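You operate a simulated robot arm through the tools that you are given. There is no shell and no other tool.

Carry out the task below with a simulated robot arm. There is one attempt and no reset: what you move stays moved.

## Task
Slide the alternator on the grey engine to mark A and lock it there.
Fine: pointer in the green band; slacken and tighten its bolt with the yellow-banded size 19 socket wrench, then put it back on its peg. Set down upright: socket wrench.

Only the result counts: the job must be done as asked and must still hold three seconds after the hand-in. Knocking over, shifting, dropping, spilling or breaking anything else fails it.

## Robot
A 7-joint arm with a two-finger parallel gripper, fixed in place. Base frame: the origin is on the floor under the middle of its stand, x ahead of it, y to its left, z up. Units: mm, degrees, N and s.
It reaches about 1479 mm from its shoulder. Its first joint turns from -166.0 to 166.0 degrees. Payload 4.4 kg.
The TCP is the grasp point between the finger pads, 23 mm short of the fingertips. In the tool frame z runs along the fingers and y along their closing line. The gripper opens to 94 mm. The fingers are 38 mm wide and 10 mm thick; the gripper's body (54 by 96 mm) begins 39 mm behind the TCP.
Orientation is told as [roll, pitch, yaw] about the base's x, y, z axes, in that order, counted from this pose: with the fingers straight down and closing along the base's y, the tool's x points along the base's -x, its y along +y and its z along -z.

## Interface
- The arm moves only by the tool step_arm. Its argument "moves" is text: rows parted by semicolons, each of 7 numbers parted by spaces: the turn, a rotation vector about the base's x, y, z in degrees, then the shift along the base's x, y, z in mm, then the gripper command, from -1 (fully open) to 1 (shut), values between in proportion. In form: rx ry rz tx ty tz jaw; .... A call has 1 to 20 rows; each row shifts and turns the commanded pose from where the row before left it. Rows are played at 5 a second. More than 50 mm and 8.6 degrees between two rows, or a gripper value outside its range, and nothing of the call is played. Where a pose cannot be reached the arm comes as near as it can. A force on the tool above 40 N (or 10 N above the force at the start of the call, whichever is more), or a blocked arm, ends the call early, and 0.2 s more pass. Each finger travels about 72 mm/s and halts on what it meets, pressing with about 28 N; the grip force reading is that of the motor and also rises with nothing between the fingers. The clock runs only during rows and for 0.2 s after the last one: add rows that do not move to give the fingers time. The reply holds the time, the measured pose of the TCP, the force on the tool along the base axes, the opening and the grip force, in the units named above and with some noise, with the torque about the TCP (base axes, N m) and any sound that the robot's microphone picked up.
- Cameras (640 x 400 px; columns grow to the right, rows downward): "scene" is fixed at [51.1, 668.3, 1483.4]; the picture's right is [-0.37, -0.93, 0.00], its down [-0.62, 0.25, -0.75] and it looks along [0.69, -0.28, -0.67] (base axes); focal length 356 px, centre (320, 200). "wrist" rides on the gripper at [86, 16, -75] in the tool frame; the picture's right is [-0.18, 0.98, 0.00], its down [-0.58, -0.11, -0.81] and it looks along [-0.79, -0.15, 0.59] (tool axes); focal length 243 px, centre (320, 200). There is no depth. A picture from a camera that has moved, and an enlarged one, comes with that camera's place and axes in the base frame and with its lens. The place of the scene camera against the robot may be out by one fixed shift of up to 25 mm in any direction.
- snapshot(camera): a new picture of that camera. No time passes.
- inspect(camera, box): a new picture of the part [left, top, right, bottom] of that camera's present view, enlarged. No time passes.
- hand_in(): hands the job in; it is judged then, once.

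Places have to be worked out from the pictures, the camera data and where the tool is seen. Open the gripper and draw the arm clear of the work before you hand the job in, unless the task says otherwise.

The tools are called by a JSON object that holds its "fn" and its "kwargs". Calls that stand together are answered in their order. step_arm: Moves the arm, as the interface text tells. Its arguments: {"type":"object","properties":{"moves":{"type":"string"}},"required":["moves"]} The other tools are called the same way: snapshot (camera) takes a picture; inspect (camera, box) takes an enlarged picture of a part of a camera's view; hand_in () hands the job in.

At the start:

```text
t: 0.0
eef_pos: [647.0, 296.9, 1178.4]
orientation: [0.0, 0.0, 0.0]
wrist_force: [-0.5, 0.1, -1.0]
ft_torque: [-0.01, 0.04, -0.01]
opening: 94.1
grip_force: 0.0
```

scene: 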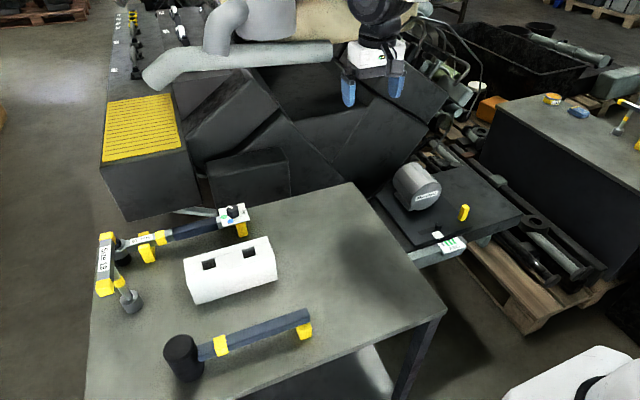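
wrist: 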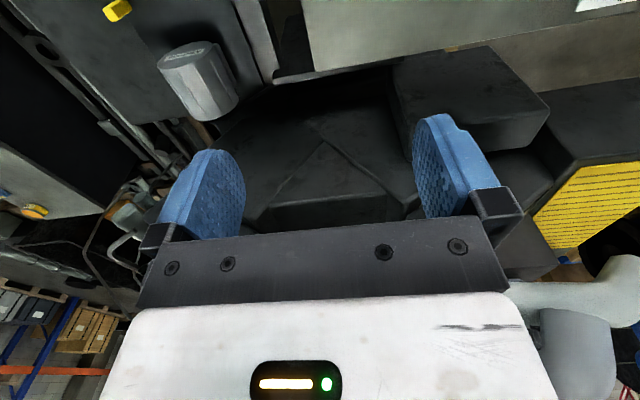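

I'll first look closely at the scene to identify the wrenches, the alternator and the scale.

{"fn": "inspect", "kwargs": {"camera": "scene", "box": [80, 180, 330, 336]}}

{"fn": "inspect", "kwargs": {"camera": "scene", "box": [360, 150, 520, 250]}}

{"fn": "inspect", "kwargs": {"camera": "scene", "box": [80, 0, 240, 100]}}

{"fn": "inspect", "kwargs": {"camera": "scene", "box": [80, 190, 180, 330]}}

```text
2.56 times, centred on (205, 258) of scene
camera zoom: at [51.1, 668.3, 1483.4], right [-0.37, -0.93, 0.0], down [-0.62, 0.25, -0.75], along [0.69, -0.28, -0.67], focal length 911 px, centre (614, 52)
```

zoom: 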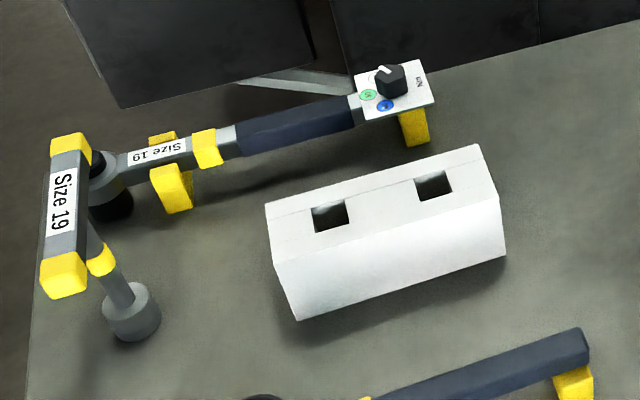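

```text
4.00 times, centred on (440, 200) of scene
camera zoom: at [51.1, 668.3, 1483.4], right [-0.37, -0.93, 0.0], down [-0.62, 0.25, -0.75], along [0.69, -0.28, -0.67], focal length 1424 px, centre (-160, 200)
```

zoom: 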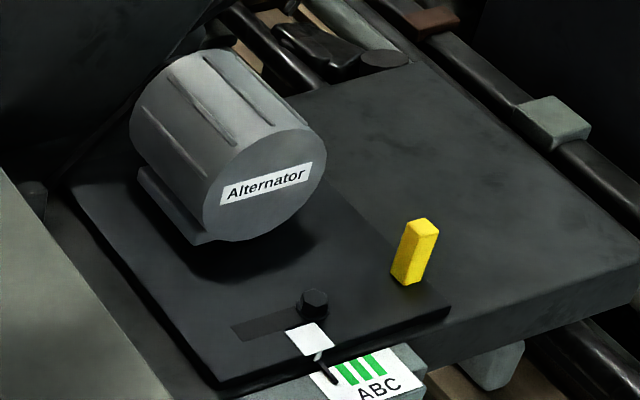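

```text
4.00 times, centred on (160, 50) of scene
camera zoom: at [51.1, 668.3, 1483.4], right [-0.37, -0.93, 0.0], down [-0.62, 0.25, -0.75], along [0.69, -0.28, -0.67], focal length 1424 px, centre (960, 800)
```

zoom: 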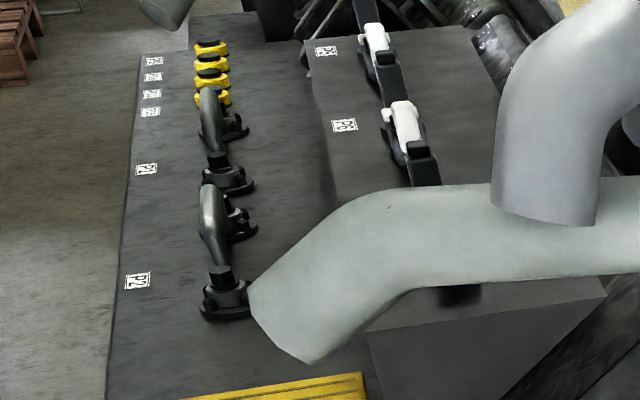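

```text
2.86 times, centred on (130, 260) of scene
camera zoom: at [51.1, 668.3, 1483.4], right [-0.37, -0.93, 0.0], down [-0.62, 0.25, -0.75], along [0.69, -0.28, -0.67], focal length 1017 px, centre (863, 29)
```

zoom: 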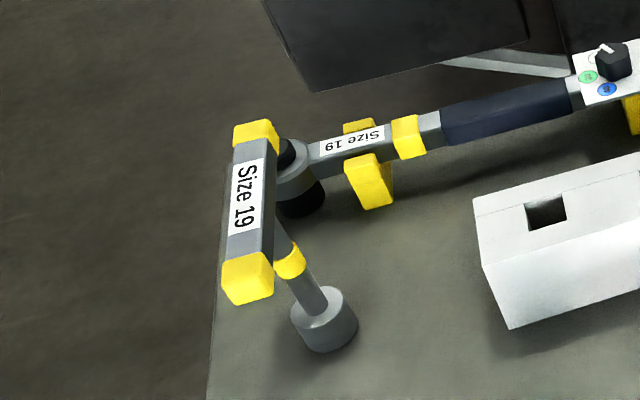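

The T-handle "Size 19" wrench stands vertically at about (560, 880), its bar along x. The alternator sits near (546, 127). I'll yaw the tool by -90° and shift slightly so the wrist camera looks toward the alternator.

{"fn": "step_arm", "kwargs": {"moves": "0 0 -8.2 -5 15 -5 -1; 0 0 -8.2 -5 15 -5 -1; 0 0 -8.2 -5 15 -5 -1; 0 0 -8.2 -5 15 -5 -1; 0 0 -8.2 -5 15 -5 -1; 0 0 -8.2 -5 15 -5 -1; 0 0 -8.2 -5 15 -5 -1; 0 0 -8.2 -5 15 -5 -1; 0 0 -8.2 -5 15 -5 -1; 0 0 -8.2 -5 15 -5 -1; 0 0 -8 -5 10 -5 -1; 0 0 0 0 0 0 -1"}}

{"fn": "snapshot", "kwargs": {"camera": "wrist"}}

{"fn": "snapshot", "kwargs": {"camera": "scene"}}

```text
t: 2.6
eef_pos: [593.0, 457.4, 1122.9]
orientation: [-0.1, 0.0, -90.1]
wrist_force: [0.2, -0.4, 0.4]
ft_torque: [0.02, 0.02, -0.01]
opening: 94.0
grip_force: 0.0
```

```text
taken
camera wrist: at [609.9, 544.3, 1199.3], right [0.98, -0.19, 0.0], down [-0.11, -0.58, 0.81], along [-0.15, -0.79, -0.59], focal length 243 px, centre (320, 200)
```

wrist: 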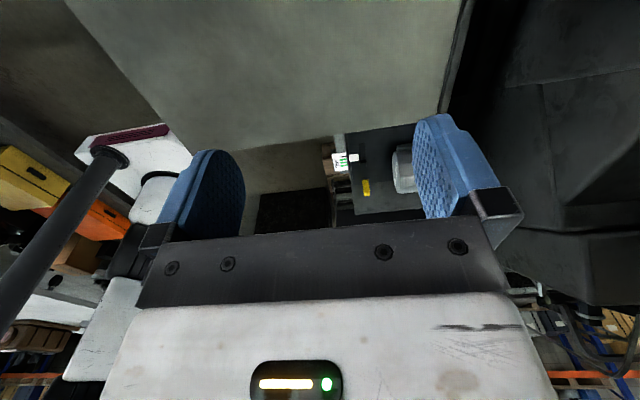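

```text
taken
```

scene: 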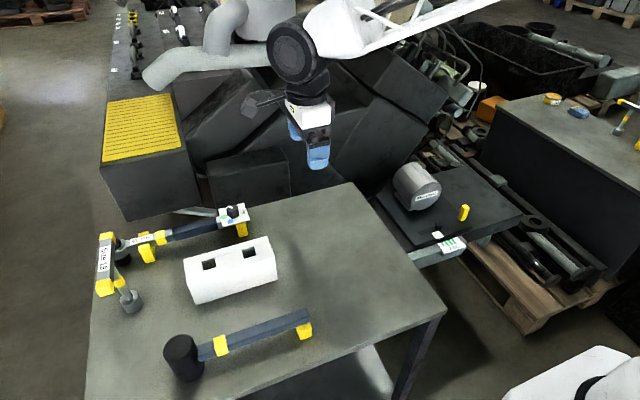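

The scale plate triangulates to about (571, 12, 650). I'll move closer along the viewing direction to see the bolt, pointer and scale better.

{"fn": "step_arm", "kwargs": {"moves": "0 0 0 2.6 -27 -39 -1; 0 0 0 2.6 -27 -39 -1; 0 0 0 2.6 -27 -39 -1; 0 0 0 2.6 -27 -39 -1; 0 0 0 2.6 -27 -39 -1; 0 0 0 2.6 -27 -39 -1; 0 0 0 2.6 -27 -39 -1; 0 0 0 2.6 -27 -39 -1; 0 0 0 0 0 0 -1"}}

{"fn": "snapshot", "kwargs": {"camera": "wrist"}}

{"fn": "inspect", "kwargs": {"camera": "wrist", "box": [260, 80, 460, 205]}}

{"fn": "snapshot", "kwargs": {"camera": "scene"}}

```text
t: 4.1
eef_pos: [609.4, 290.5, 883.7]
orientation: [0.2, 0.3, -90.1]
wrist_force: [-13.1, 3.6, 21.2]
ft_torque: [-0.36, 1.43, -0.23]
opening: 93.9
grip_force: 0.6
stopped in row 7: the force on the tool passed its limit at 237 N (the readings are from after the stop); the commanded pose is now the measured one
```

```text
taken
camera wrist: at [625.6, 377.2, 958.8], right [0.98, -0.19, 0.0], down [-0.11, -0.59, 0.8], along [-0.15, -0.79, -0.6], focal length 243 px, centre (320, 200)
```

wrist: 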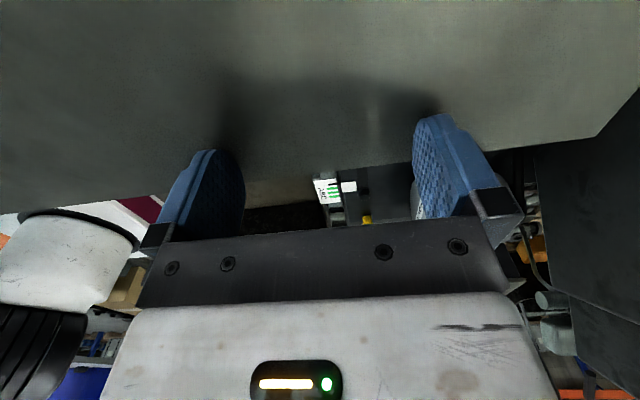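

```text
3.20 times, centred on (360, 142) of wrist
camera zoom: at [625.6, 377.2, 958.8], right [0.98, -0.19, 0.0], down [-0.11, -0.59, 0.8], along [-0.15, -0.79, -0.6], focal length 776 px, centre (192, 384)
```

zoom: 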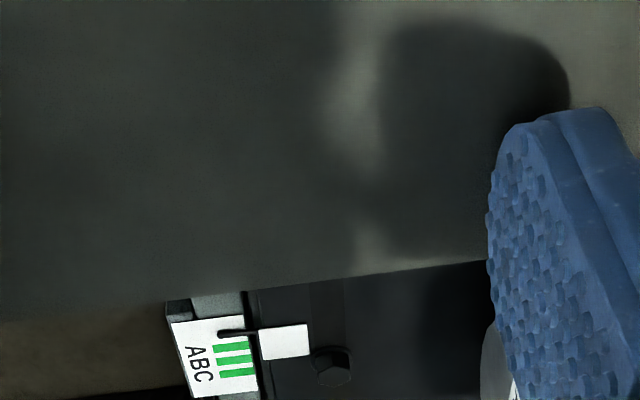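

```text
taken
```

scene: 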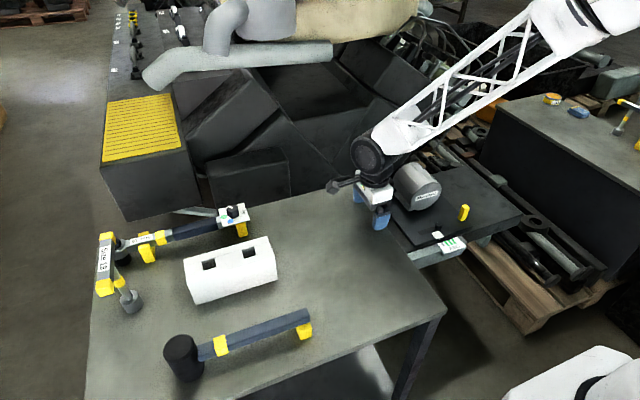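

The fingertips touched the table top, so the table is at z≈861 with its edge near y≈298. The alternator's plate is lower, at z≈660. I'll lift off, move past the edge, and look at the alternator from there.

{"fn": "step_arm", "kwargs": {"moves": "0 0 0 0 0 40 -1; 0 0 0 0 0 40 -1; 0 0 0 0 -45 0 -1; 0 0 0 0 -45 0 -1; 0 0 0 0 -45 0 -1; 0 0 0 0 0 0 -1"}}

{"fn": "snapshot", "kwargs": {"camera": "wrist"}}

{"fn": "snapshot", "kwargs": {"camera": "scene"}}

```text
t: 5.5
eef_pos: [607.9, 155.1, 962.3]
orientation: [0.2, 0.3, -90.1]
wrist_force: [-0.1, -0.3, -1.1]
ft_torque: [0.0, -0.03, -0.02]
opening: 93.9
grip_force: 0.1
```

```text
taken
camera wrist: at [624.6, 241.1, 1037.4], right [0.98, -0.19, 0.0], down [-0.11, -0.59, 0.8], along [-0.15, -0.79, -0.6], focal length 243 px, centre (320, 200)
```

wrist: 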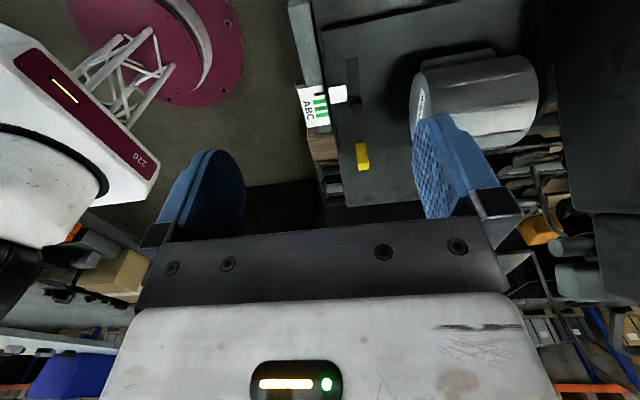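

```text
taken
```

scene: 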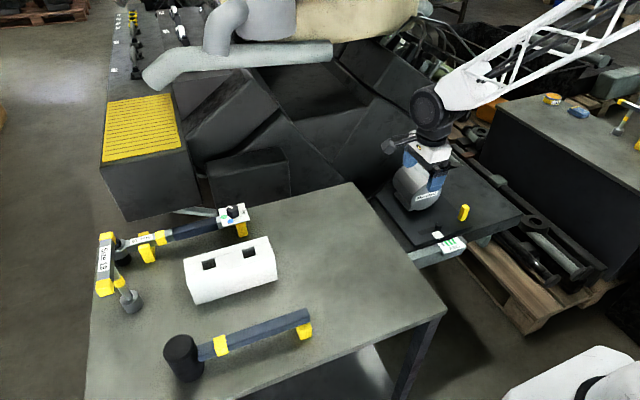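

{"fn": "inspect", "kwargs": {"camera": "wrist", "box": [280, 40, 440, 140]}}

{"fn": "inspect", "kwargs": {"camera": "wrist", "box": [290, 60, 370, 110]}}

{"fn": "inspect", "kwargs": {"camera": "wrist", "box": [280, 0, 600, 200]}}

```text
4.00 times, centred on (360, 90) of wrist
camera zoom: at [624.6, 241.1, 1037.4], right [0.98, -0.19, 0.0], down [-0.11, -0.59, 0.8], along [-0.15, -0.79, -0.6], focal length 970 px, centre (160, 640)
```

zoom: 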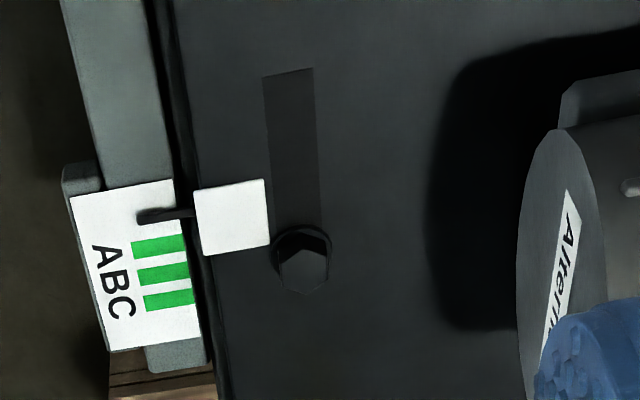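

```text
8.00 times, centred on (330, 85) of wrist
camera zoom: at [624.6, 241.1, 1037.4], right [0.98, -0.19, 0.0], down [-0.11, -0.59, 0.8], along [-0.15, -0.79, -0.6], focal length 1941 px, centre (240, 1120)
```

zoom: 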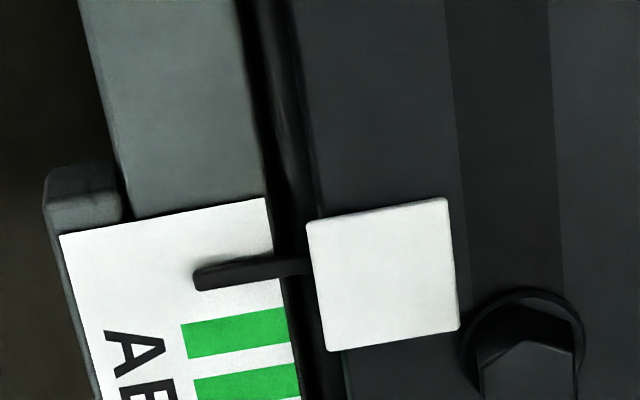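

```text
2.00 times, centred on (440, 100) of wrist
camera zoom: at [624.6, 241.1, 1037.4], right [0.98, -0.19, 0.0], down [-0.11, -0.59, 0.8], along [-0.15, -0.79, -0.6], focal length 485 px, centre (80, 400)
```

zoom: 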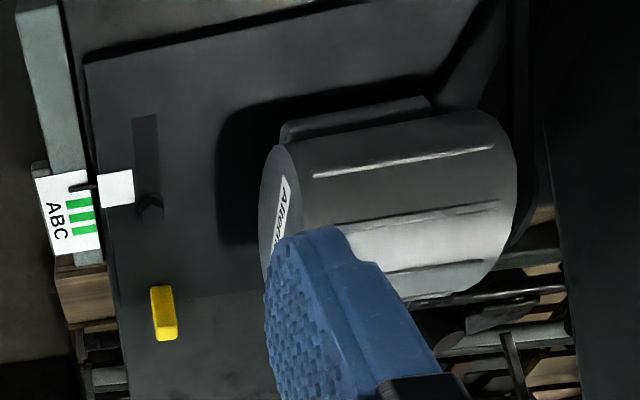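

The carriage plate's slot runs along y. The pointer sits about 15 mm short of band A, so it has to move toward -y. The yellow handle stands at the -y edge of the carriage. I'll zoom in on the bolt and handle.

{"fn": "inspect", "kwargs": {"camera": "wrist", "box": [336, 90, 384, 120]}}

{"fn": "inspect", "kwargs": {"camera": "scene", "box": [414, 210, 478, 250]}}

{"fn": "inspect", "kwargs": {"camera": "wrist", "box": [320, 120, 420, 220]}}

```text
13.33 times, centred on (360, 105) of wrist
camera zoom: at [624.6, 241.1, 1037.4], right [0.98, -0.19, 0.0], down [-0.11, -0.59, 0.8], along [-0.15, -0.79, -0.6], focal length 3235 px, centre (-213, 1467)
```

zoom: 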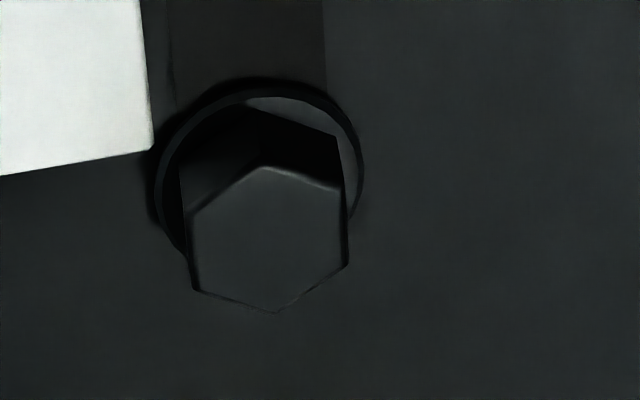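

```text
10.00 times, centred on (446, 230) of scene
camera zoom: at [51.1, 668.3, 1483.4], right [-0.37, -0.93, 0.0], down [-0.62, 0.25, -0.75], along [0.69, -0.28, -0.67], focal length 3559 px, centre (-940, -100)
```

zoom: 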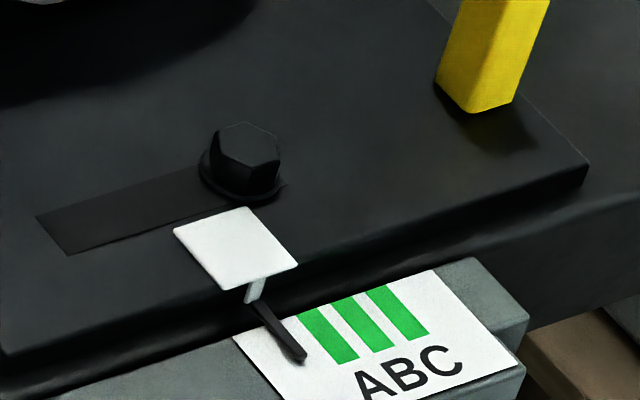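

```text
4.00 times, centred on (370, 170) of wrist
camera zoom: at [624.6, 241.1, 1037.4], right [0.98, -0.19, 0.0], down [-0.11, -0.59, 0.8], along [-0.15, -0.79, -0.6], focal length 970 px, centre (120, 320)
```

zoom: 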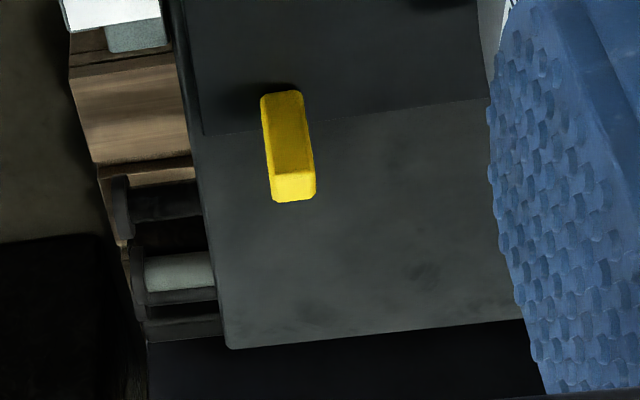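

The bolt top triangulates to about (639, -3.5, 666). Its hex has vertices along ±y and flats facing ±x. The scene camera appears shifted by about 22 mm along its right axis, which puts the T-wrench near (532, 849). I'll go look at the wrench with yaw 0.

{"fn": "step_arm", "kwargs": {"moves": "0 0 0 0 0 45 -1; 0 0 0 0 0 45 -1; 0 0 5.63 -16.1 44.7 6.5 -1; 0 0 5.63 -16.1 44.7 6.5 -1; 0 0 5.63 -16.1 44.7 6.5 -1; 0 0 5.63 -16.1 44.7 6.5 -1; 0 0 5.63 -16.1 44.7 6.5 -1; 0 0 5.63 -16.1 44.7 6.5 -1; 0 0 5.63 -16.1 44.7 6.5 -1; 0 0 5.63 -16.1 44.7 6.5 -1; 0 0 5.63 -16.1 44.7 6.5 -1; 0 0 5.63 -16.1 44.7 6.5 -1; 0 0 5.63 -16.1 44.7 6.5 -1; 0 0 5.63 -16.1 44.7 6.5 -1; 0 0 5.63 -16.1 44.7 6.5 -1; 0 0 5.63 -16.1 44.7 6.5 -1; 0 0 5.63 -16.1 44.7 6.5 -1; 0 0 5.63 -16.1 44.7 6.5 -1; 0 0 0 0 0 0 -1"}}

{"fn": "snapshot", "kwargs": {"camera": "wrist"}}

{"fn": "snapshot", "kwargs": {"camera": "scene"}}

```text
t: 9.5
eef_pos: [350.5, 872.9, 1154.2]
orientation: [0.3, 0.4, 0.0]
wrist_force: [-1.2, -0.3, 0.1]
ft_torque: [-0.02, -0.01, -0.03]
opening: 94.1
grip_force: 0.1
```

```text
taken
camera wrist: at [265.7, 888.8, 1230.4], right [0.18, 0.98, 0.0], down [0.59, -0.11, 0.8], along [0.79, -0.15, -0.6], focal length 243 px, centre (320, 200)
```

wrist: 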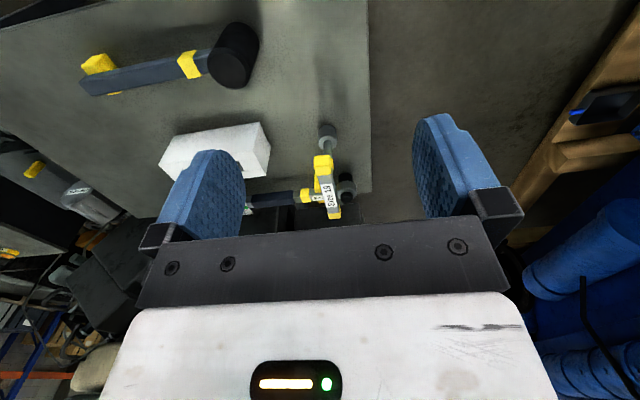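

```text
taken
```

scene: 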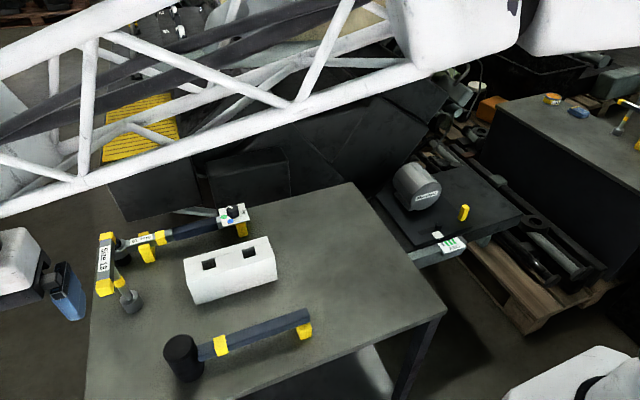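

{"fn": "inspect", "kwargs": {"camera": "wrist", "box": [260, 100, 420, 230]}}

{"fn": "inspect", "kwargs": {"camera": "wrist", "box": [296, 115, 376, 165]}}

```text
3.08 times, centred on (340, 165) of wrist
camera zoom: at [265.7, 888.8, 1230.4], right [0.18, 0.98, 0.0], down [0.59, -0.11, 0.8], along [0.79, -0.15, -0.6], focal length 746 px, centre (258, 308)
```

zoom: 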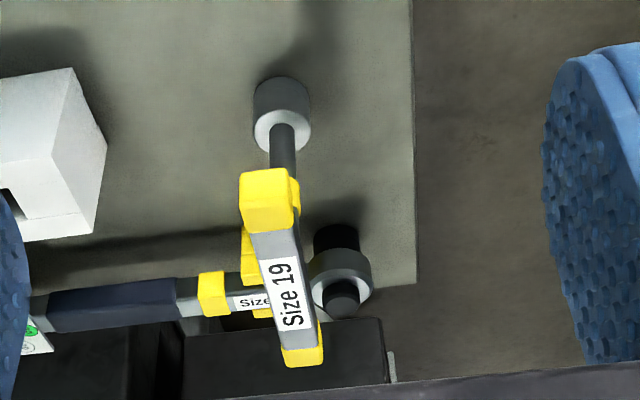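

```text
8.00 times, centred on (336, 140) of wrist
camera zoom: at [265.7, 888.8, 1230.4], right [0.18, 0.98, 0.0], down [0.59, -0.11, 0.8], along [0.79, -0.15, -0.6], focal length 1941 px, centre (192, 680)
```

zoom: 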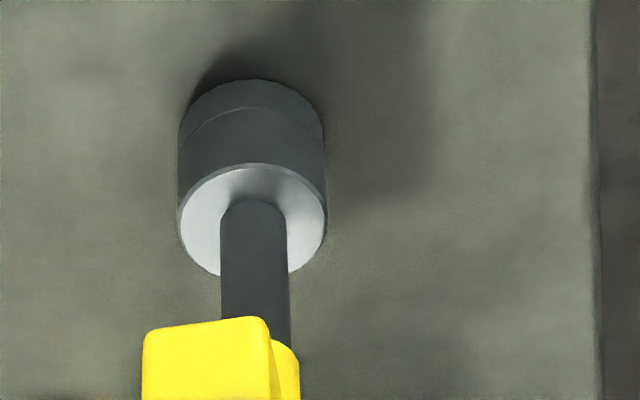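

The T-wrench stands at about (541, 852), with its bar about 100 mm long along x and its top near z≈1016. I'll move closer to refine the grasp position.

{"fn": "step_arm", "kwargs": {"moves": "0 0 0 30 -7 -15 -1; 0 0 0 30 -7 -15 -1; 0 0 0 30 -6 -14 -1; 0 0 0 0 0 0 -1"}}

{"fn": "snapshot", "kwargs": {"camera": "wrist"}}

{"fn": "inspect", "kwargs": {"camera": "scene", "box": [40, 200, 200, 320]}}

```text
t: 10.5
eef_pos: [442.0, 851.3, 1112.1]
orientation: [0.3, 0.3, -0.1]
wrist_force: [-0.1, -0.9, 0.2]
ft_torque: [-0.01, -0.03, -0.01]
opening: 94.2
grip_force: 0.0
```

```text
taken
camera wrist: at [356.2, 867.4, 1187.7], right [0.18, 0.98, 0.0], down [0.59, -0.11, 0.8], along [0.79, -0.15, -0.6], focal length 243 px, centre (320, 200)
```

wrist: 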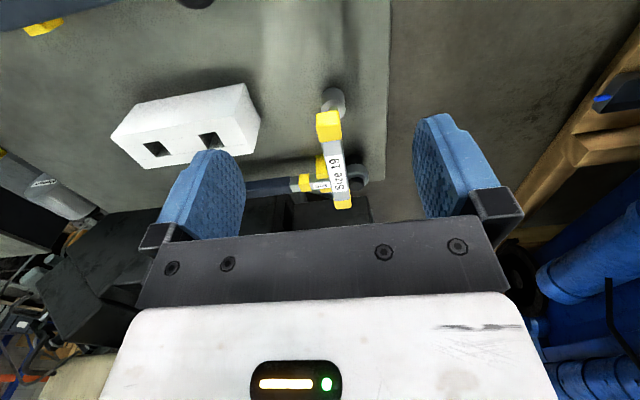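

```text
3.33 times, centred on (120, 260) of scene
camera zoom: at [51.1, 668.3, 1483.4], right [-0.37, -0.93, 0.0], down [-0.62, 0.25, -0.75], along [0.69, -0.28, -0.67], focal length 1186 px, centre (987, 0)
```

zoom: 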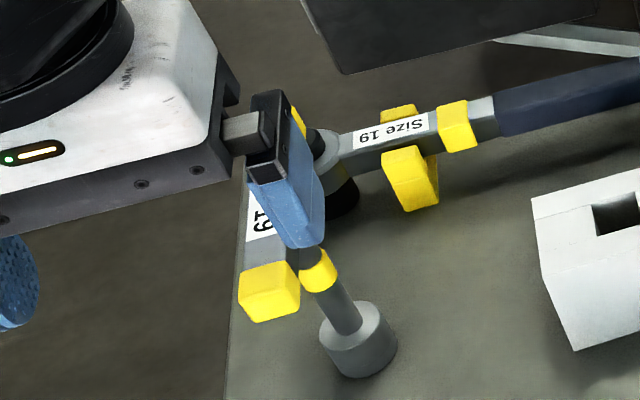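

{"fn": "inspect", "kwargs": {"camera": "wrist", "box": [270, 70, 430, 220]}}

{"fn": "inspect", "kwargs": {"camera": "wrist", "box": [300, 80, 380, 130]}}

```text
2.67 times, centred on (350, 145) of wrist
camera zoom: at [356.2, 867.4, 1187.7], right [0.18, 0.98, 0.0], down [0.59, -0.11, 0.8], along [0.79, -0.15, -0.6], focal length 647 px, centre (240, 347)
```

zoom: 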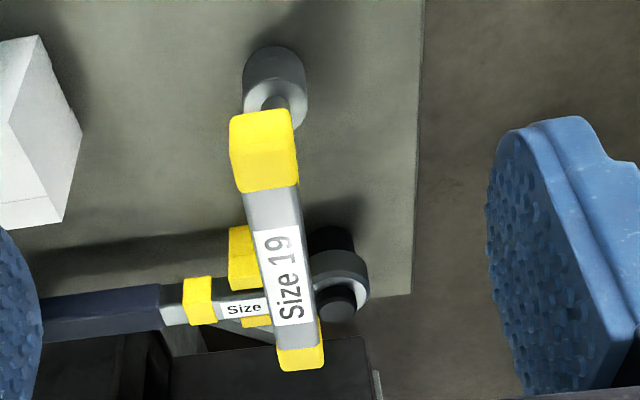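

```text
8.00 times, centred on (340, 105) of wrist
camera zoom: at [356.2, 867.4, 1187.7], right [0.18, 0.98, 0.0], down [0.59, -0.11, 0.8], along [0.79, -0.15, -0.6], focal length 1941 px, centre (160, 960)
```

zoom: 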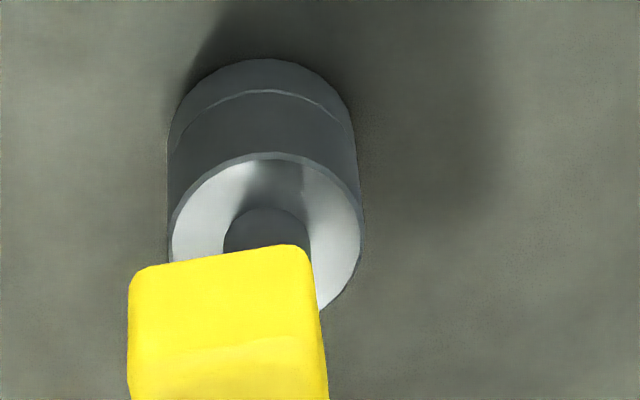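

The bar's centre comes out at about (546.5, 851.6), z≈1003, with a 20 mm cross-section and about 126 mm length along x. I'll move above it, correct the small tilt, then descend most of the way with the gripper open.

{"fn": "step_arm", "kwargs": {"moves": "-0.3 -0.3 0.1 35 0.1 0 -1; 0 0 0 35 0.1 0 -1; 0 0 0 34.5 0.1 0 -1; 0 0 0 0 0 -20 -1; 0 0 0 0 0 -20 -1; 0 0 0 0 0 0 -1"}}

{"fn": "snapshot", "kwargs": {"camera": "wrist"}}

{"fn": "inspect", "kwargs": {"camera": "scene", "box": [40, 180, 200, 320]}}

```text
t: 11.9
eef_pos: [545.1, 851.8, 1073.8]
orientation: [-0.1, 0.1, 0.1]
wrist_force: [-0.5, 0.5, -0.3]
ft_torque: [-0.01, -0.02, -0.02]
opening: 93.9
grip_force: 0.1
```

```text
taken
camera wrist: at [459.9, 867.4, 1147.7], right [0.18, 0.98, 0.0], down [0.58, -0.11, 0.81], along [0.79, -0.15, -0.59], focal length 243 px, centre (320, 200)
```

wrist: 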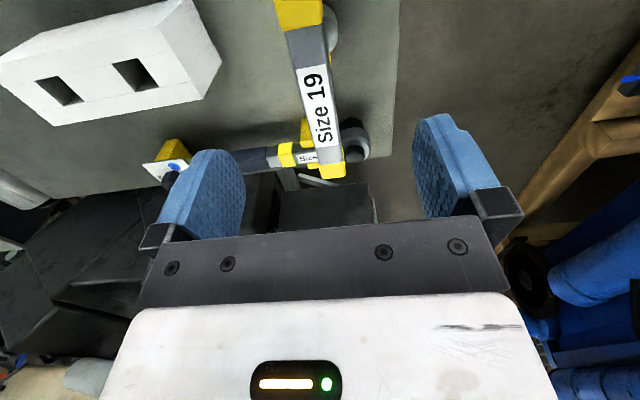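

```text
2.86 times, centred on (120, 250) of scene
camera zoom: at [51.1, 668.3, 1483.4], right [-0.37, -0.93, 0.0], down [-0.62, 0.25, -0.75], along [0.69, -0.28, -0.67], focal length 1017 px, centre (891, 57)
```

zoom: 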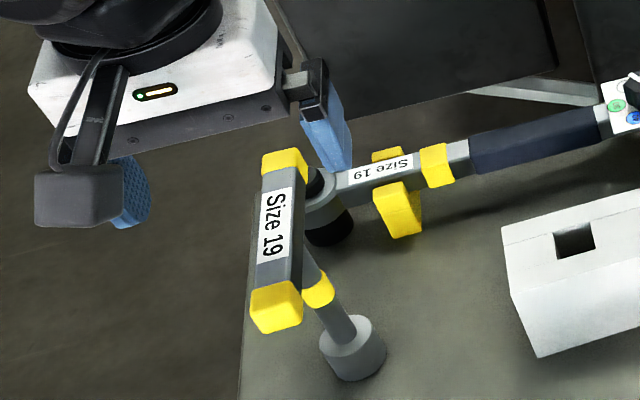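

The bar is centred under the gripper to within 1–2 mm. I'll nudge slightly and descend to grasp height z≈1001.

{"fn": "step_arm", "kwargs": {"moves": "0 0 0 1.9 -1 -25 -1; 0 0 0 0 0 -25 -1; 0 0 0 0 0 -15 -1; 0 0 0 0 0 -8 -1; 0 0 0 0 0 0 -1"}}

{"fn": "snapshot", "kwargs": {"camera": "wrist"}}

{"fn": "inspect", "kwargs": {"camera": "scene", "box": [40, 180, 200, 320]}}

```text
t: 13.1
eef_pos: [547.6, 850.5, 997.9]
orientation: [-0.1, 0.0, 0.0]
wrist_force: [0.4, 0.7, 0.1]
ft_torque: [-0.01, 0.01, 0.01]
opening: 94.2
grip_force: 0.0
```

```text
taken
camera wrist: at [461.6, 866.4, 1074.0], right [0.18, 0.98, 0.0], down [0.58, -0.11, 0.81], along [0.79, -0.15, -0.59], focal length 243 px, centre (320, 200)
```

wrist: 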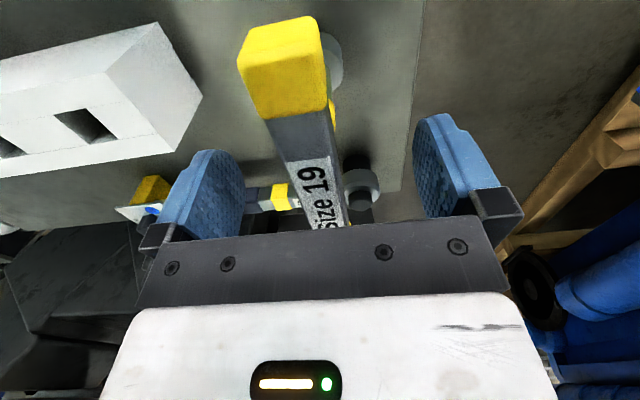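

```text
2.86 times, centred on (120, 250) of scene
camera zoom: at [51.1, 668.3, 1483.4], right [-0.37, -0.93, 0.0], down [-0.62, 0.25, -0.75], along [0.69, -0.28, -0.67], focal length 1017 px, centre (891, 57)
```

zoom: 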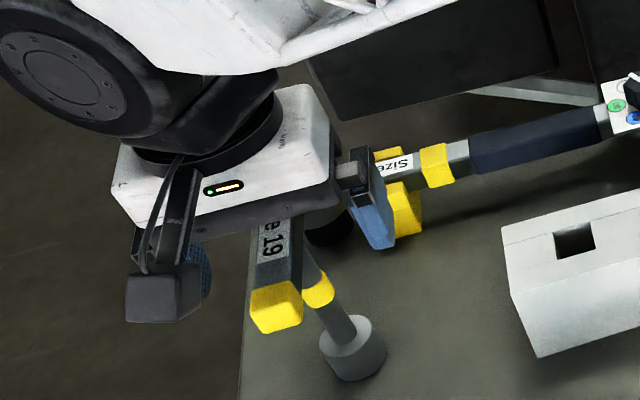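

The gripper straddles the bar at z≈998. I'll close on it.

{"fn": "step_arm", "kwargs": {"moves": "0 0 0 0 0 0 1; 0 0 0 0 0 0 1; 0 0 0 0 0 0 1; 0 0 0 0 0 0 1; 0 0 0 0 0 0 1"}}

{"fn": "snapshot", "kwargs": {"camera": "wrist"}}

{"fn": "inspect", "kwargs": {"camera": "scene", "box": [40, 200, 200, 320]}}

```text
t: 14.3
eef_pos: [547.7, 850.6, 999.7]
orientation: [-0.1, 0.0, 0.1]
wrist_force: [0.5, 2.0, 0.1]
ft_torque: [0.15, 0.04, 0.0]
opening: 19.5
grip_force: 27.8
```

```text
taken
camera wrist: at [461.6, 866.4, 1074.1], right [0.18, 0.98, 0.0], down [0.58, -0.11, 0.81], along [0.79, -0.15, -0.59], focal length 243 px, centre (320, 200)
```

wrist: 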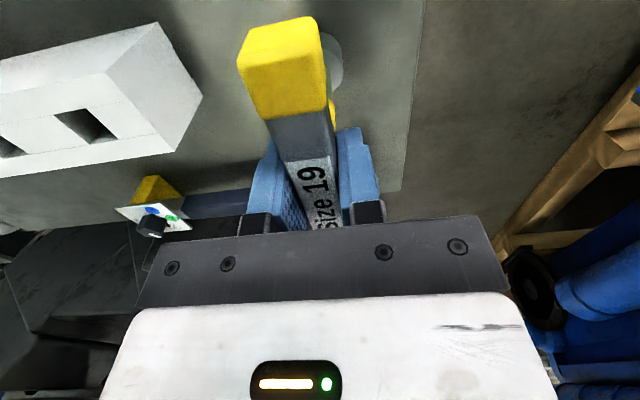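

```text
3.33 times, centred on (120, 260) of scene
camera zoom: at [51.1, 668.3, 1483.4], right [-0.37, -0.93, 0.0], down [-0.62, 0.25, -0.75], along [0.69, -0.28, -0.67], focal length 1186 px, centre (987, 0)
```

zoom: 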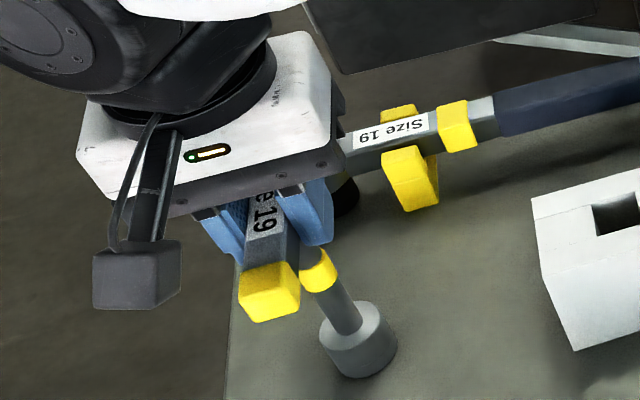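

The bar is gripped (opening 19.5 mm) at TCP (547.6, 850.5, ~998.5), so I'm recording that as the peg pose. I'll lift straight up gently.

{"fn": "step_arm", "kwargs": {"moves": "0 0 0 0 0 10 1; 0 0 0 0 0 10 1; 0 0 0 0 0 15 1; 0 0 0 0 0 20 1; 0 0 0 0 0 25 1; 0 0 0 0 0 0 1"}}

{"fn": "inspect", "kwargs": {"camera": "scene", "box": [40, 180, 200, 320]}}

{"fn": "snapshot", "kwargs": {"camera": "wrist"}}

```text
t: 15.7
eef_pos: [549.5, 850.0, 1080.2]
orientation: [-0.2, 0.0, 0.1]
wrist_force: [0.1, 1.0, -3.3]
ft_torque: [-0.04, -0.02, -0.03]
opening: 20.0
grip_force: 27.9
```

```text
2.86 times, centred on (120, 250) of scene
camera zoom: at [51.1, 668.3, 1483.4], right [-0.37, -0.93, 0.0], down [-0.62, 0.25, -0.75], along [0.69, -0.28, -0.67], focal length 1017 px, centre (891, 57)
```

zoom: 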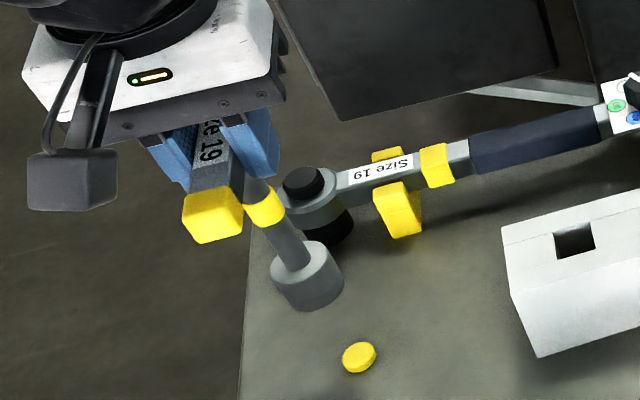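

```text
taken
camera wrist: at [463.2, 867.0, 1154.7], right [0.18, 0.98, 0.0], down [0.58, -0.11, 0.81], along [0.79, -0.15, -0.59], focal length 243 px, centre (320, 200)
```

wrist: 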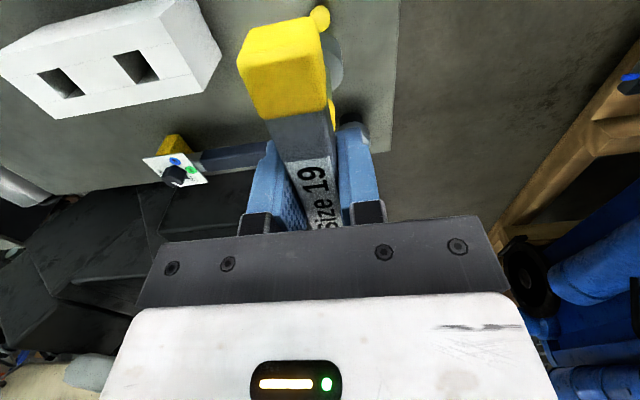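

The wrench is off its small yellow peg and held firmly. I'll raise it and carry it over toward the alternator at a safe height.

{"fn": "step_arm", "kwargs": {"moves": "0 0 0 0 0 40 1; 0 0 0 0 0 40 1; 0 0 0 0 0 35 1; 0 0 0 5.6 -48.5 0 1; 0 0 0 5.6 -48.5 0 1; 0 0 0 5.6 -48.5 0 1; 0 0 0 5.6 -48.5 0 1; 0 0 0 5.6 -48.5 0 1; 0 0 0 5.6 -48.5 0 1; 0 0 0 5.6 -48.5 0 1; 0 0 0 5.6 -48.5 0 1; 0 0 0 5.6 -48.5 0 1; 0 0 0 5.6 -48.5 0 1; 0 0 0 5.6 -48.5 0 1; 0 0 0 5.6 -48.5 0 1; 0 0 0 5.6 -48.5 0 1; 0 0 0 5.6 -48.5 0 1; 0 0 0 5.6 -48.5 0 1; 0 0 0 5.6 -48.5 0 1; 0 0 0 0 0 0 1"}}

{"fn": "snapshot", "kwargs": {"camera": "wrist"}}

{"fn": "snapshot", "kwargs": {"camera": "scene"}}

```text
t: 19.9
eef_pos: [635.2, 73.5, 1193.5]
orientation: [-0.1, 0.0, 0.2]
wrist_force: [0.9, -0.3, -2.8]
ft_torque: [0.0, 0.02, 0.01]
opening: 19.5
grip_force: 28.0
```

```text
taken
camera wrist: at [550.0, 89.1, 1268.6], right [0.18, 0.98, 0.0], down [0.58, -0.11, 0.81], along [0.79, -0.15, -0.59], focal length 243 px, centre (320, 200)
```

wrist: 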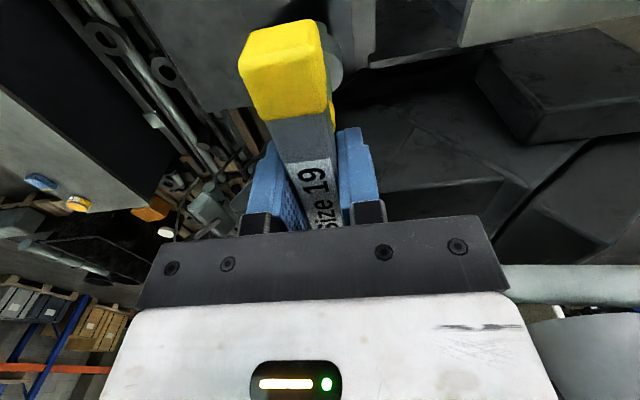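

```text
taken
```

scene: 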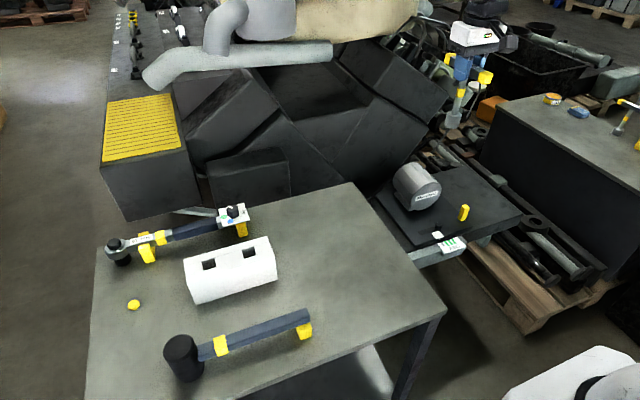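

I'm holding the wrench near (635, 73, 1193). I'll descend toward the bolt while yawing to -60°, which is equivalent for the hex and leaves room to turn counter-clockwise. I'll stop about 55 mm above the bolt.

{"fn": "step_arm", "kwargs": {"moves": "0 0 -7.5 0.5 -9.6 -36.6 1; 0 0 -7.5 0.5 -9.6 -36.6 1; 0 0 -7.5 0.5 -9.6 -36.6 1; 0 0 -7.5 0.5 -9.6 -36.6 1; 0 0 -7.5 0.5 -9.6 -36.6 1; 0 0 -7.5 0.5 -9.6 -36.6 1; 0 0 -7.5 0.5 -9.6 -36.6 1; 0 0 -7.7 0.3 -9.6 -36.6 1; 0 0 0 0 0 0 1"}}

{"fn": "snapshot", "kwargs": {"camera": "wrist"}}

{"fn": "snapshot", "kwargs": {"camera": "scene"}}

{"fn": "inspect", "kwargs": {"camera": "scene", "box": [400, 150, 500, 250]}}

```text
t: 21.9
eef_pos: [639.8, -2.5, 901.4]
orientation: [-0.1, 0.0, -60.3]
wrist_force: [0.3, 0.8, -2.7]
ft_torque: [-0.01, -0.01, 0.03]
opening: 19.7
grip_force: 28.1
```

```text
taken
camera wrist: at [612.0, 80.4, 976.2], right [0.94, 0.33, 0.0], down [0.2, -0.56, 0.81], along [0.26, -0.76, -0.59], focal length 243 px, centre (320, 200)
```

wrist: 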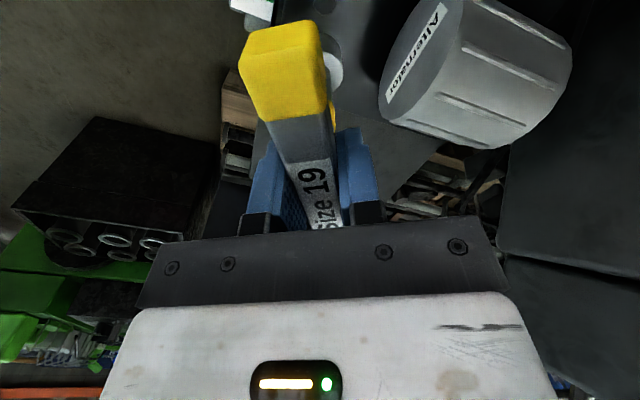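

```text
taken
```

scene: 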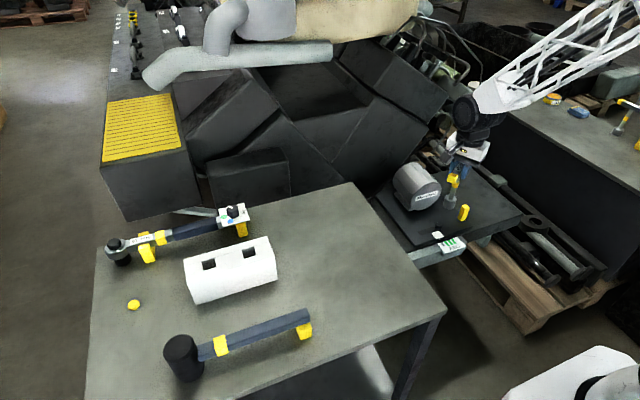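

```text
4.00 times, centred on (450, 200) of scene
camera zoom: at [51.1, 668.3, 1483.4], right [-0.37, -0.93, 0.0], down [-0.62, 0.25, -0.75], along [0.69, -0.28, -0.67], focal length 1424 px, centre (-200, 200)
```

zoom: 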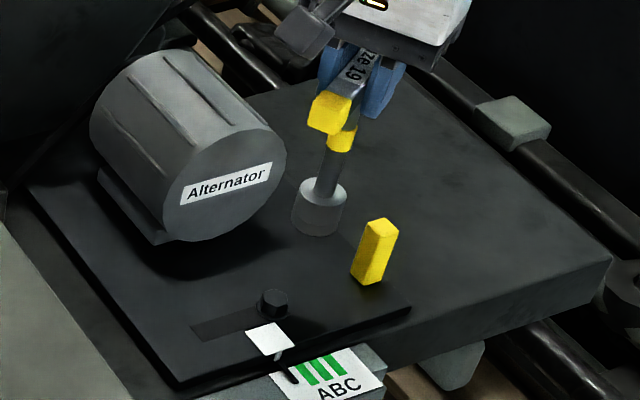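

In the scene view, the socket's downward path misses the bolt by several mm, so my bolt height and y estimate need refining. I'll zoom in with both cameras.

{"fn": "inspect", "kwargs": {"camera": "wrist", "box": [220, 0, 380, 100]}}

{"fn": "inspect", "kwargs": {"camera": "scene", "box": [430, 170, 494, 240]}}

```text
4.00 times, centred on (300, 50) of wrist
camera zoom: at [612.0, 80.4, 976.2], right [0.94, 0.33, 0.0], down [0.2, -0.56, 0.81], along [0.26, -0.76, -0.59], focal length 970 px, centre (400, 800)
```

zoom: 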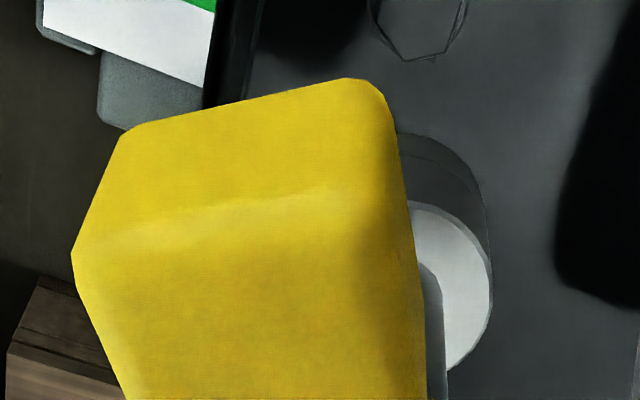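

```text
5.71 times, centred on (462, 205) of scene
camera zoom: at [51.1, 668.3, 1483.4], right [-0.37, -0.93, 0.0], down [-0.62, 0.25, -0.75], along [0.69, -0.28, -0.67], focal length 2034 px, centre (-491, 171)
```

zoom: 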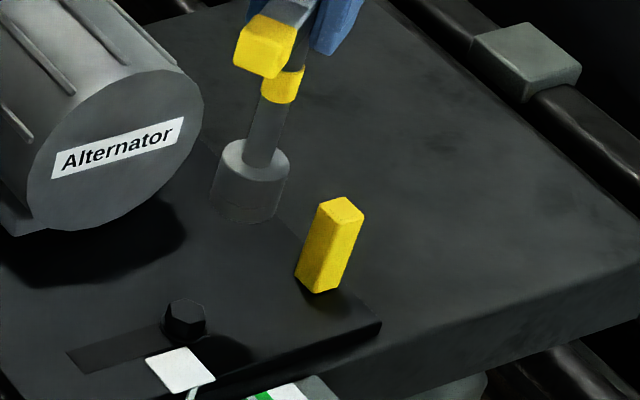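

Combining the rays, the bolt top is nearer (640, 12, 688). I'll shift to y≈11.5 and lower until the socket is a little above the bolt, then compare in the scene view.

{"fn": "step_arm", "kwargs": {"moves": "0 0 0 0.5 7 -15 1; 0 0 0 0.2 7 -15 1; 0 0 0 0 0 -15 1; 0 0 0 0 0 -15 1; 0 0 0 0 0 0 1"}}

{"fn": "inspect", "kwargs": {"camera": "scene", "box": [414, 190, 478, 230]}}

{"fn": "inspect", "kwargs": {"camera": "wrist", "box": [220, 0, 380, 100]}}

```text
t: 23.1
eef_pos: [641.5, 10.5, 840.7]
orientation: [-0.1, 0.0, -60.1]
wrist_force: [0.3, -0.4, -3.6]
ft_torque: [0.0, 0.01, 0.03]
opening: 19.7
grip_force: 27.7
```

```text
10.00 times, centred on (446, 210) of scene
camera zoom: at [51.1, 668.3, 1483.4], right [-0.37, -0.93, 0.0], down [-0.62, 0.25, -0.75], along [0.69, -0.28, -0.67], focal length 3559 px, centre (-940, 100)
```

zoom: 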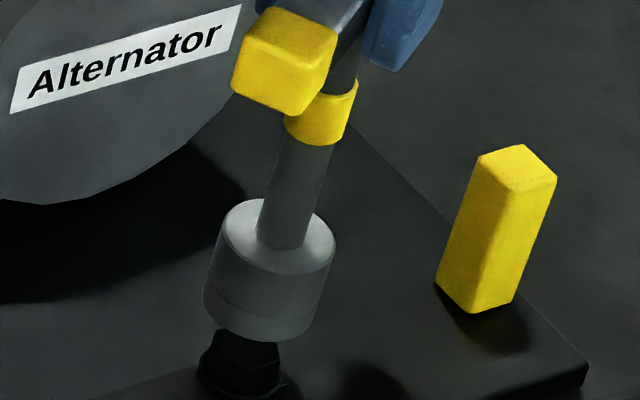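

```text
4.00 times, centred on (300, 50) of wrist
camera zoom: at [613.1, 94.9, 916.1], right [0.94, 0.33, 0.0], down [0.2, -0.56, 0.81], along [0.27, -0.76, -0.59], focal length 970 px, centre (400, 800)
```

zoom: 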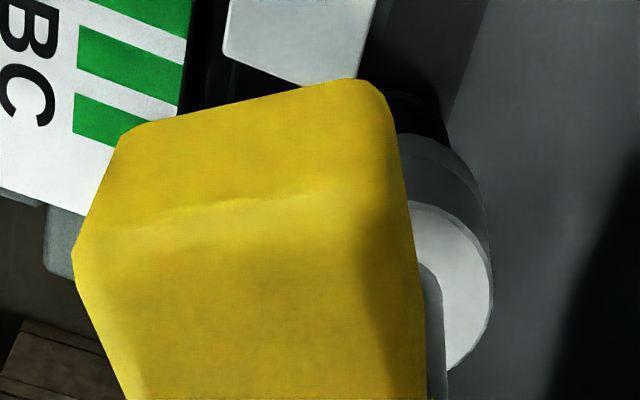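

The socket is just above the bolt. I'll zoom further on the gap to measure the lateral offset.

{"fn": "inspect", "kwargs": {"camera": "scene", "box": [426, 205, 458, 235]}}

{"fn": "inspect", "kwargs": {"camera": "scene", "box": [430, 160, 490, 230]}}

```text
13.33 times, centred on (442, 220) of scene
camera zoom: at [51.1, 668.3, 1483.4], right [-0.37, -0.93, 0.0], down [-0.62, 0.25, -0.75], along [0.69, -0.28, -0.67], focal length 4745 px, centre (-1307, -67)
```

zoom: 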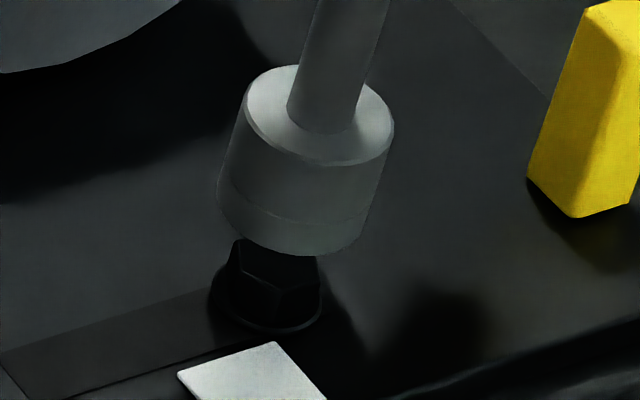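

```text
5.71 times, centred on (460, 195) of scene
camera zoom: at [51.1, 668.3, 1483.4], right [-0.37, -0.93, 0.0], down [-0.62, 0.25, -0.75], along [0.69, -0.28, -0.67], focal length 2034 px, centre (-480, 229)
```

zoom: 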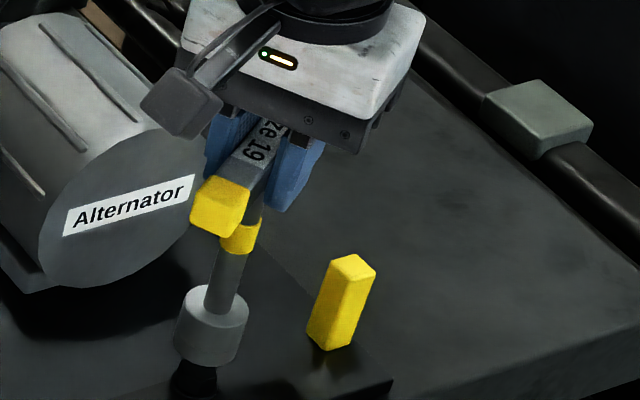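

Laterally the alignment looks within about 1 mm across the scene view. I'll zoom in the wrist view to check the other direction.

{"fn": "inspect", "kwargs": {"camera": "wrist", "box": [300, 10, 356, 45]}}

```text
11.43 times, centred on (328, 28) of wrist
camera zoom: at [613.1, 94.9, 916.1], right [0.94, 0.33, 0.0], down [0.2, -0.56, 0.81], along [0.27, -0.76, -0.59], focal length 2773 px, centre (229, 2171)
```

zoom: 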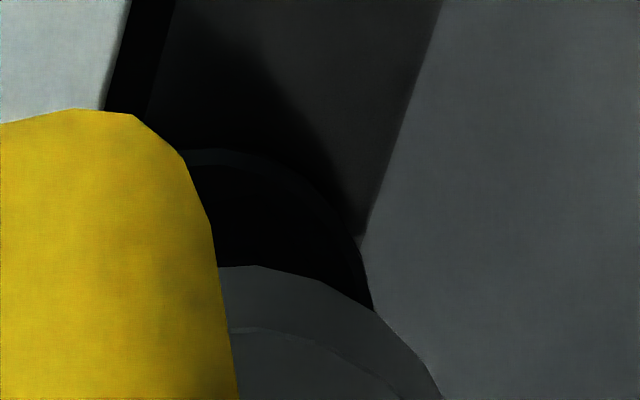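

The wrist ray puts the bolt at about (640, 12), so I'll nudge by about (-1.7, +0.8) and lower gradually while watching the contact force.

{"fn": "step_arm", "kwargs": {"moves": "0 0 0 -1.7 0.8 0 1; 0 0 0 0 0 -4 1; 0 0 0 0 0 -4 1; 0 0 0 0 0 -2 1; 0 0 0 0 0 0 1"}}

{"fn": "inspect", "kwargs": {"camera": "scene", "box": [426, 205, 458, 235]}}

{"fn": "inspect", "kwargs": {"camera": "wrist", "box": [300, 10, 356, 45]}}

```text
t: 24.3
eef_pos: [639.8, 12.7, 830.6]
orientation: [0.0, 0.0, -60.1]
wrist_force: [0.2, 0.1, -3.6]
ft_torque: [0.04, -0.01, -0.03]
opening: 19.9
grip_force: 27.9
```

```text
13.33 times, centred on (442, 220) of scene
camera zoom: at [51.1, 668.3, 1483.4], right [-0.37, -0.93, 0.0], down [-0.62, 0.25, -0.75], along [0.69, -0.28, -0.67], focal length 4745 px, centre (-1307, -67)
```

zoom: 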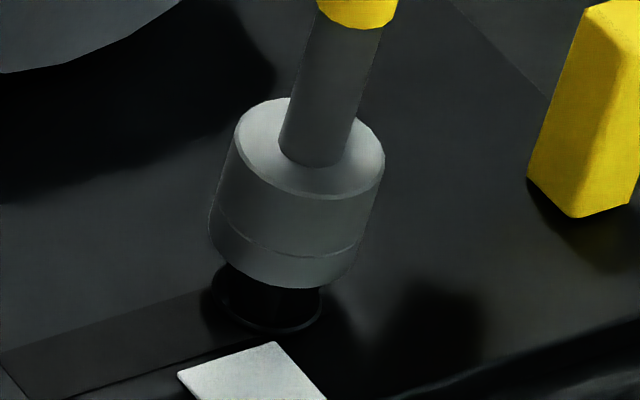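

```text
11.43 times, centred on (328, 28) of wrist
camera zoom: at [611.7, 95.8, 907.0], right [0.94, 0.33, 0.0], down [0.2, -0.56, 0.81], along [0.27, -0.76, -0.59], focal length 2773 px, centre (229, 2171)
```

zoom: 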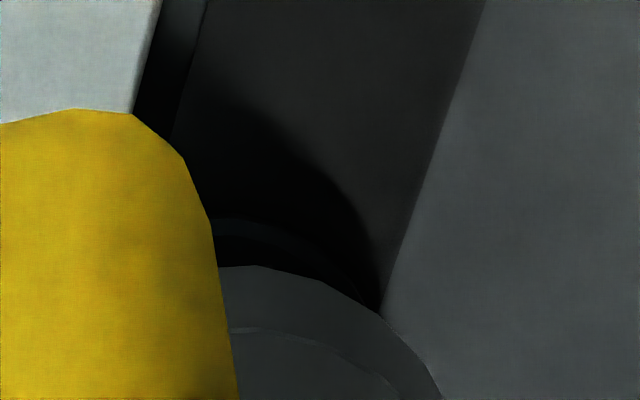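

Both views agree within about 1 mm. I'll nudge (-0.3, -0.7) and keep lowering in small steps, feeling for contact.

{"fn": "step_arm", "kwargs": {"moves": "0 0 0 -0.3 -0.7 -2 1; 0 0 0 0 0 -2 1; 0 0 0 0 0 -2 1; 0 0 0 0 0 0 1"}}

{"fn": "inspect", "kwargs": {"camera": "scene", "box": [426, 205, 458, 235]}}

```text
t: 25.3
eef_pos: [639.6, 10.8, 825.3]
orientation: [-0.1, 0.0, -60.1]
wrist_force: [-0.1, 0.7, -2.8]
ft_torque: [0.0, -0.04, -0.03]
opening: 19.6
grip_force: 28.7
```

```text
13.33 times, centred on (442, 220) of scene
camera zoom: at [51.1, 668.3, 1483.4], right [-0.37, -0.93, 0.0], down [-0.62, 0.25, -0.75], along [0.69, -0.28, -0.67], focal length 4745 px, centre (-1307, -67)
```

zoom: 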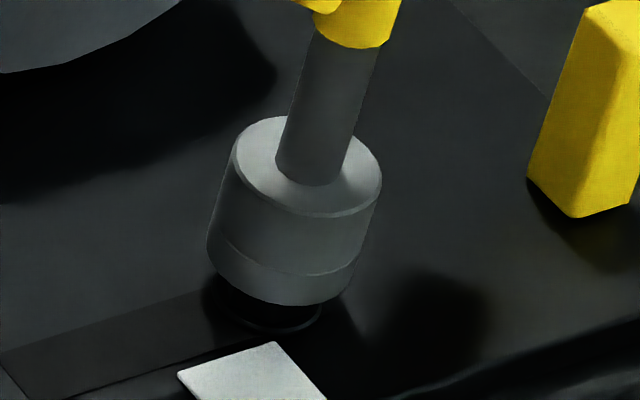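

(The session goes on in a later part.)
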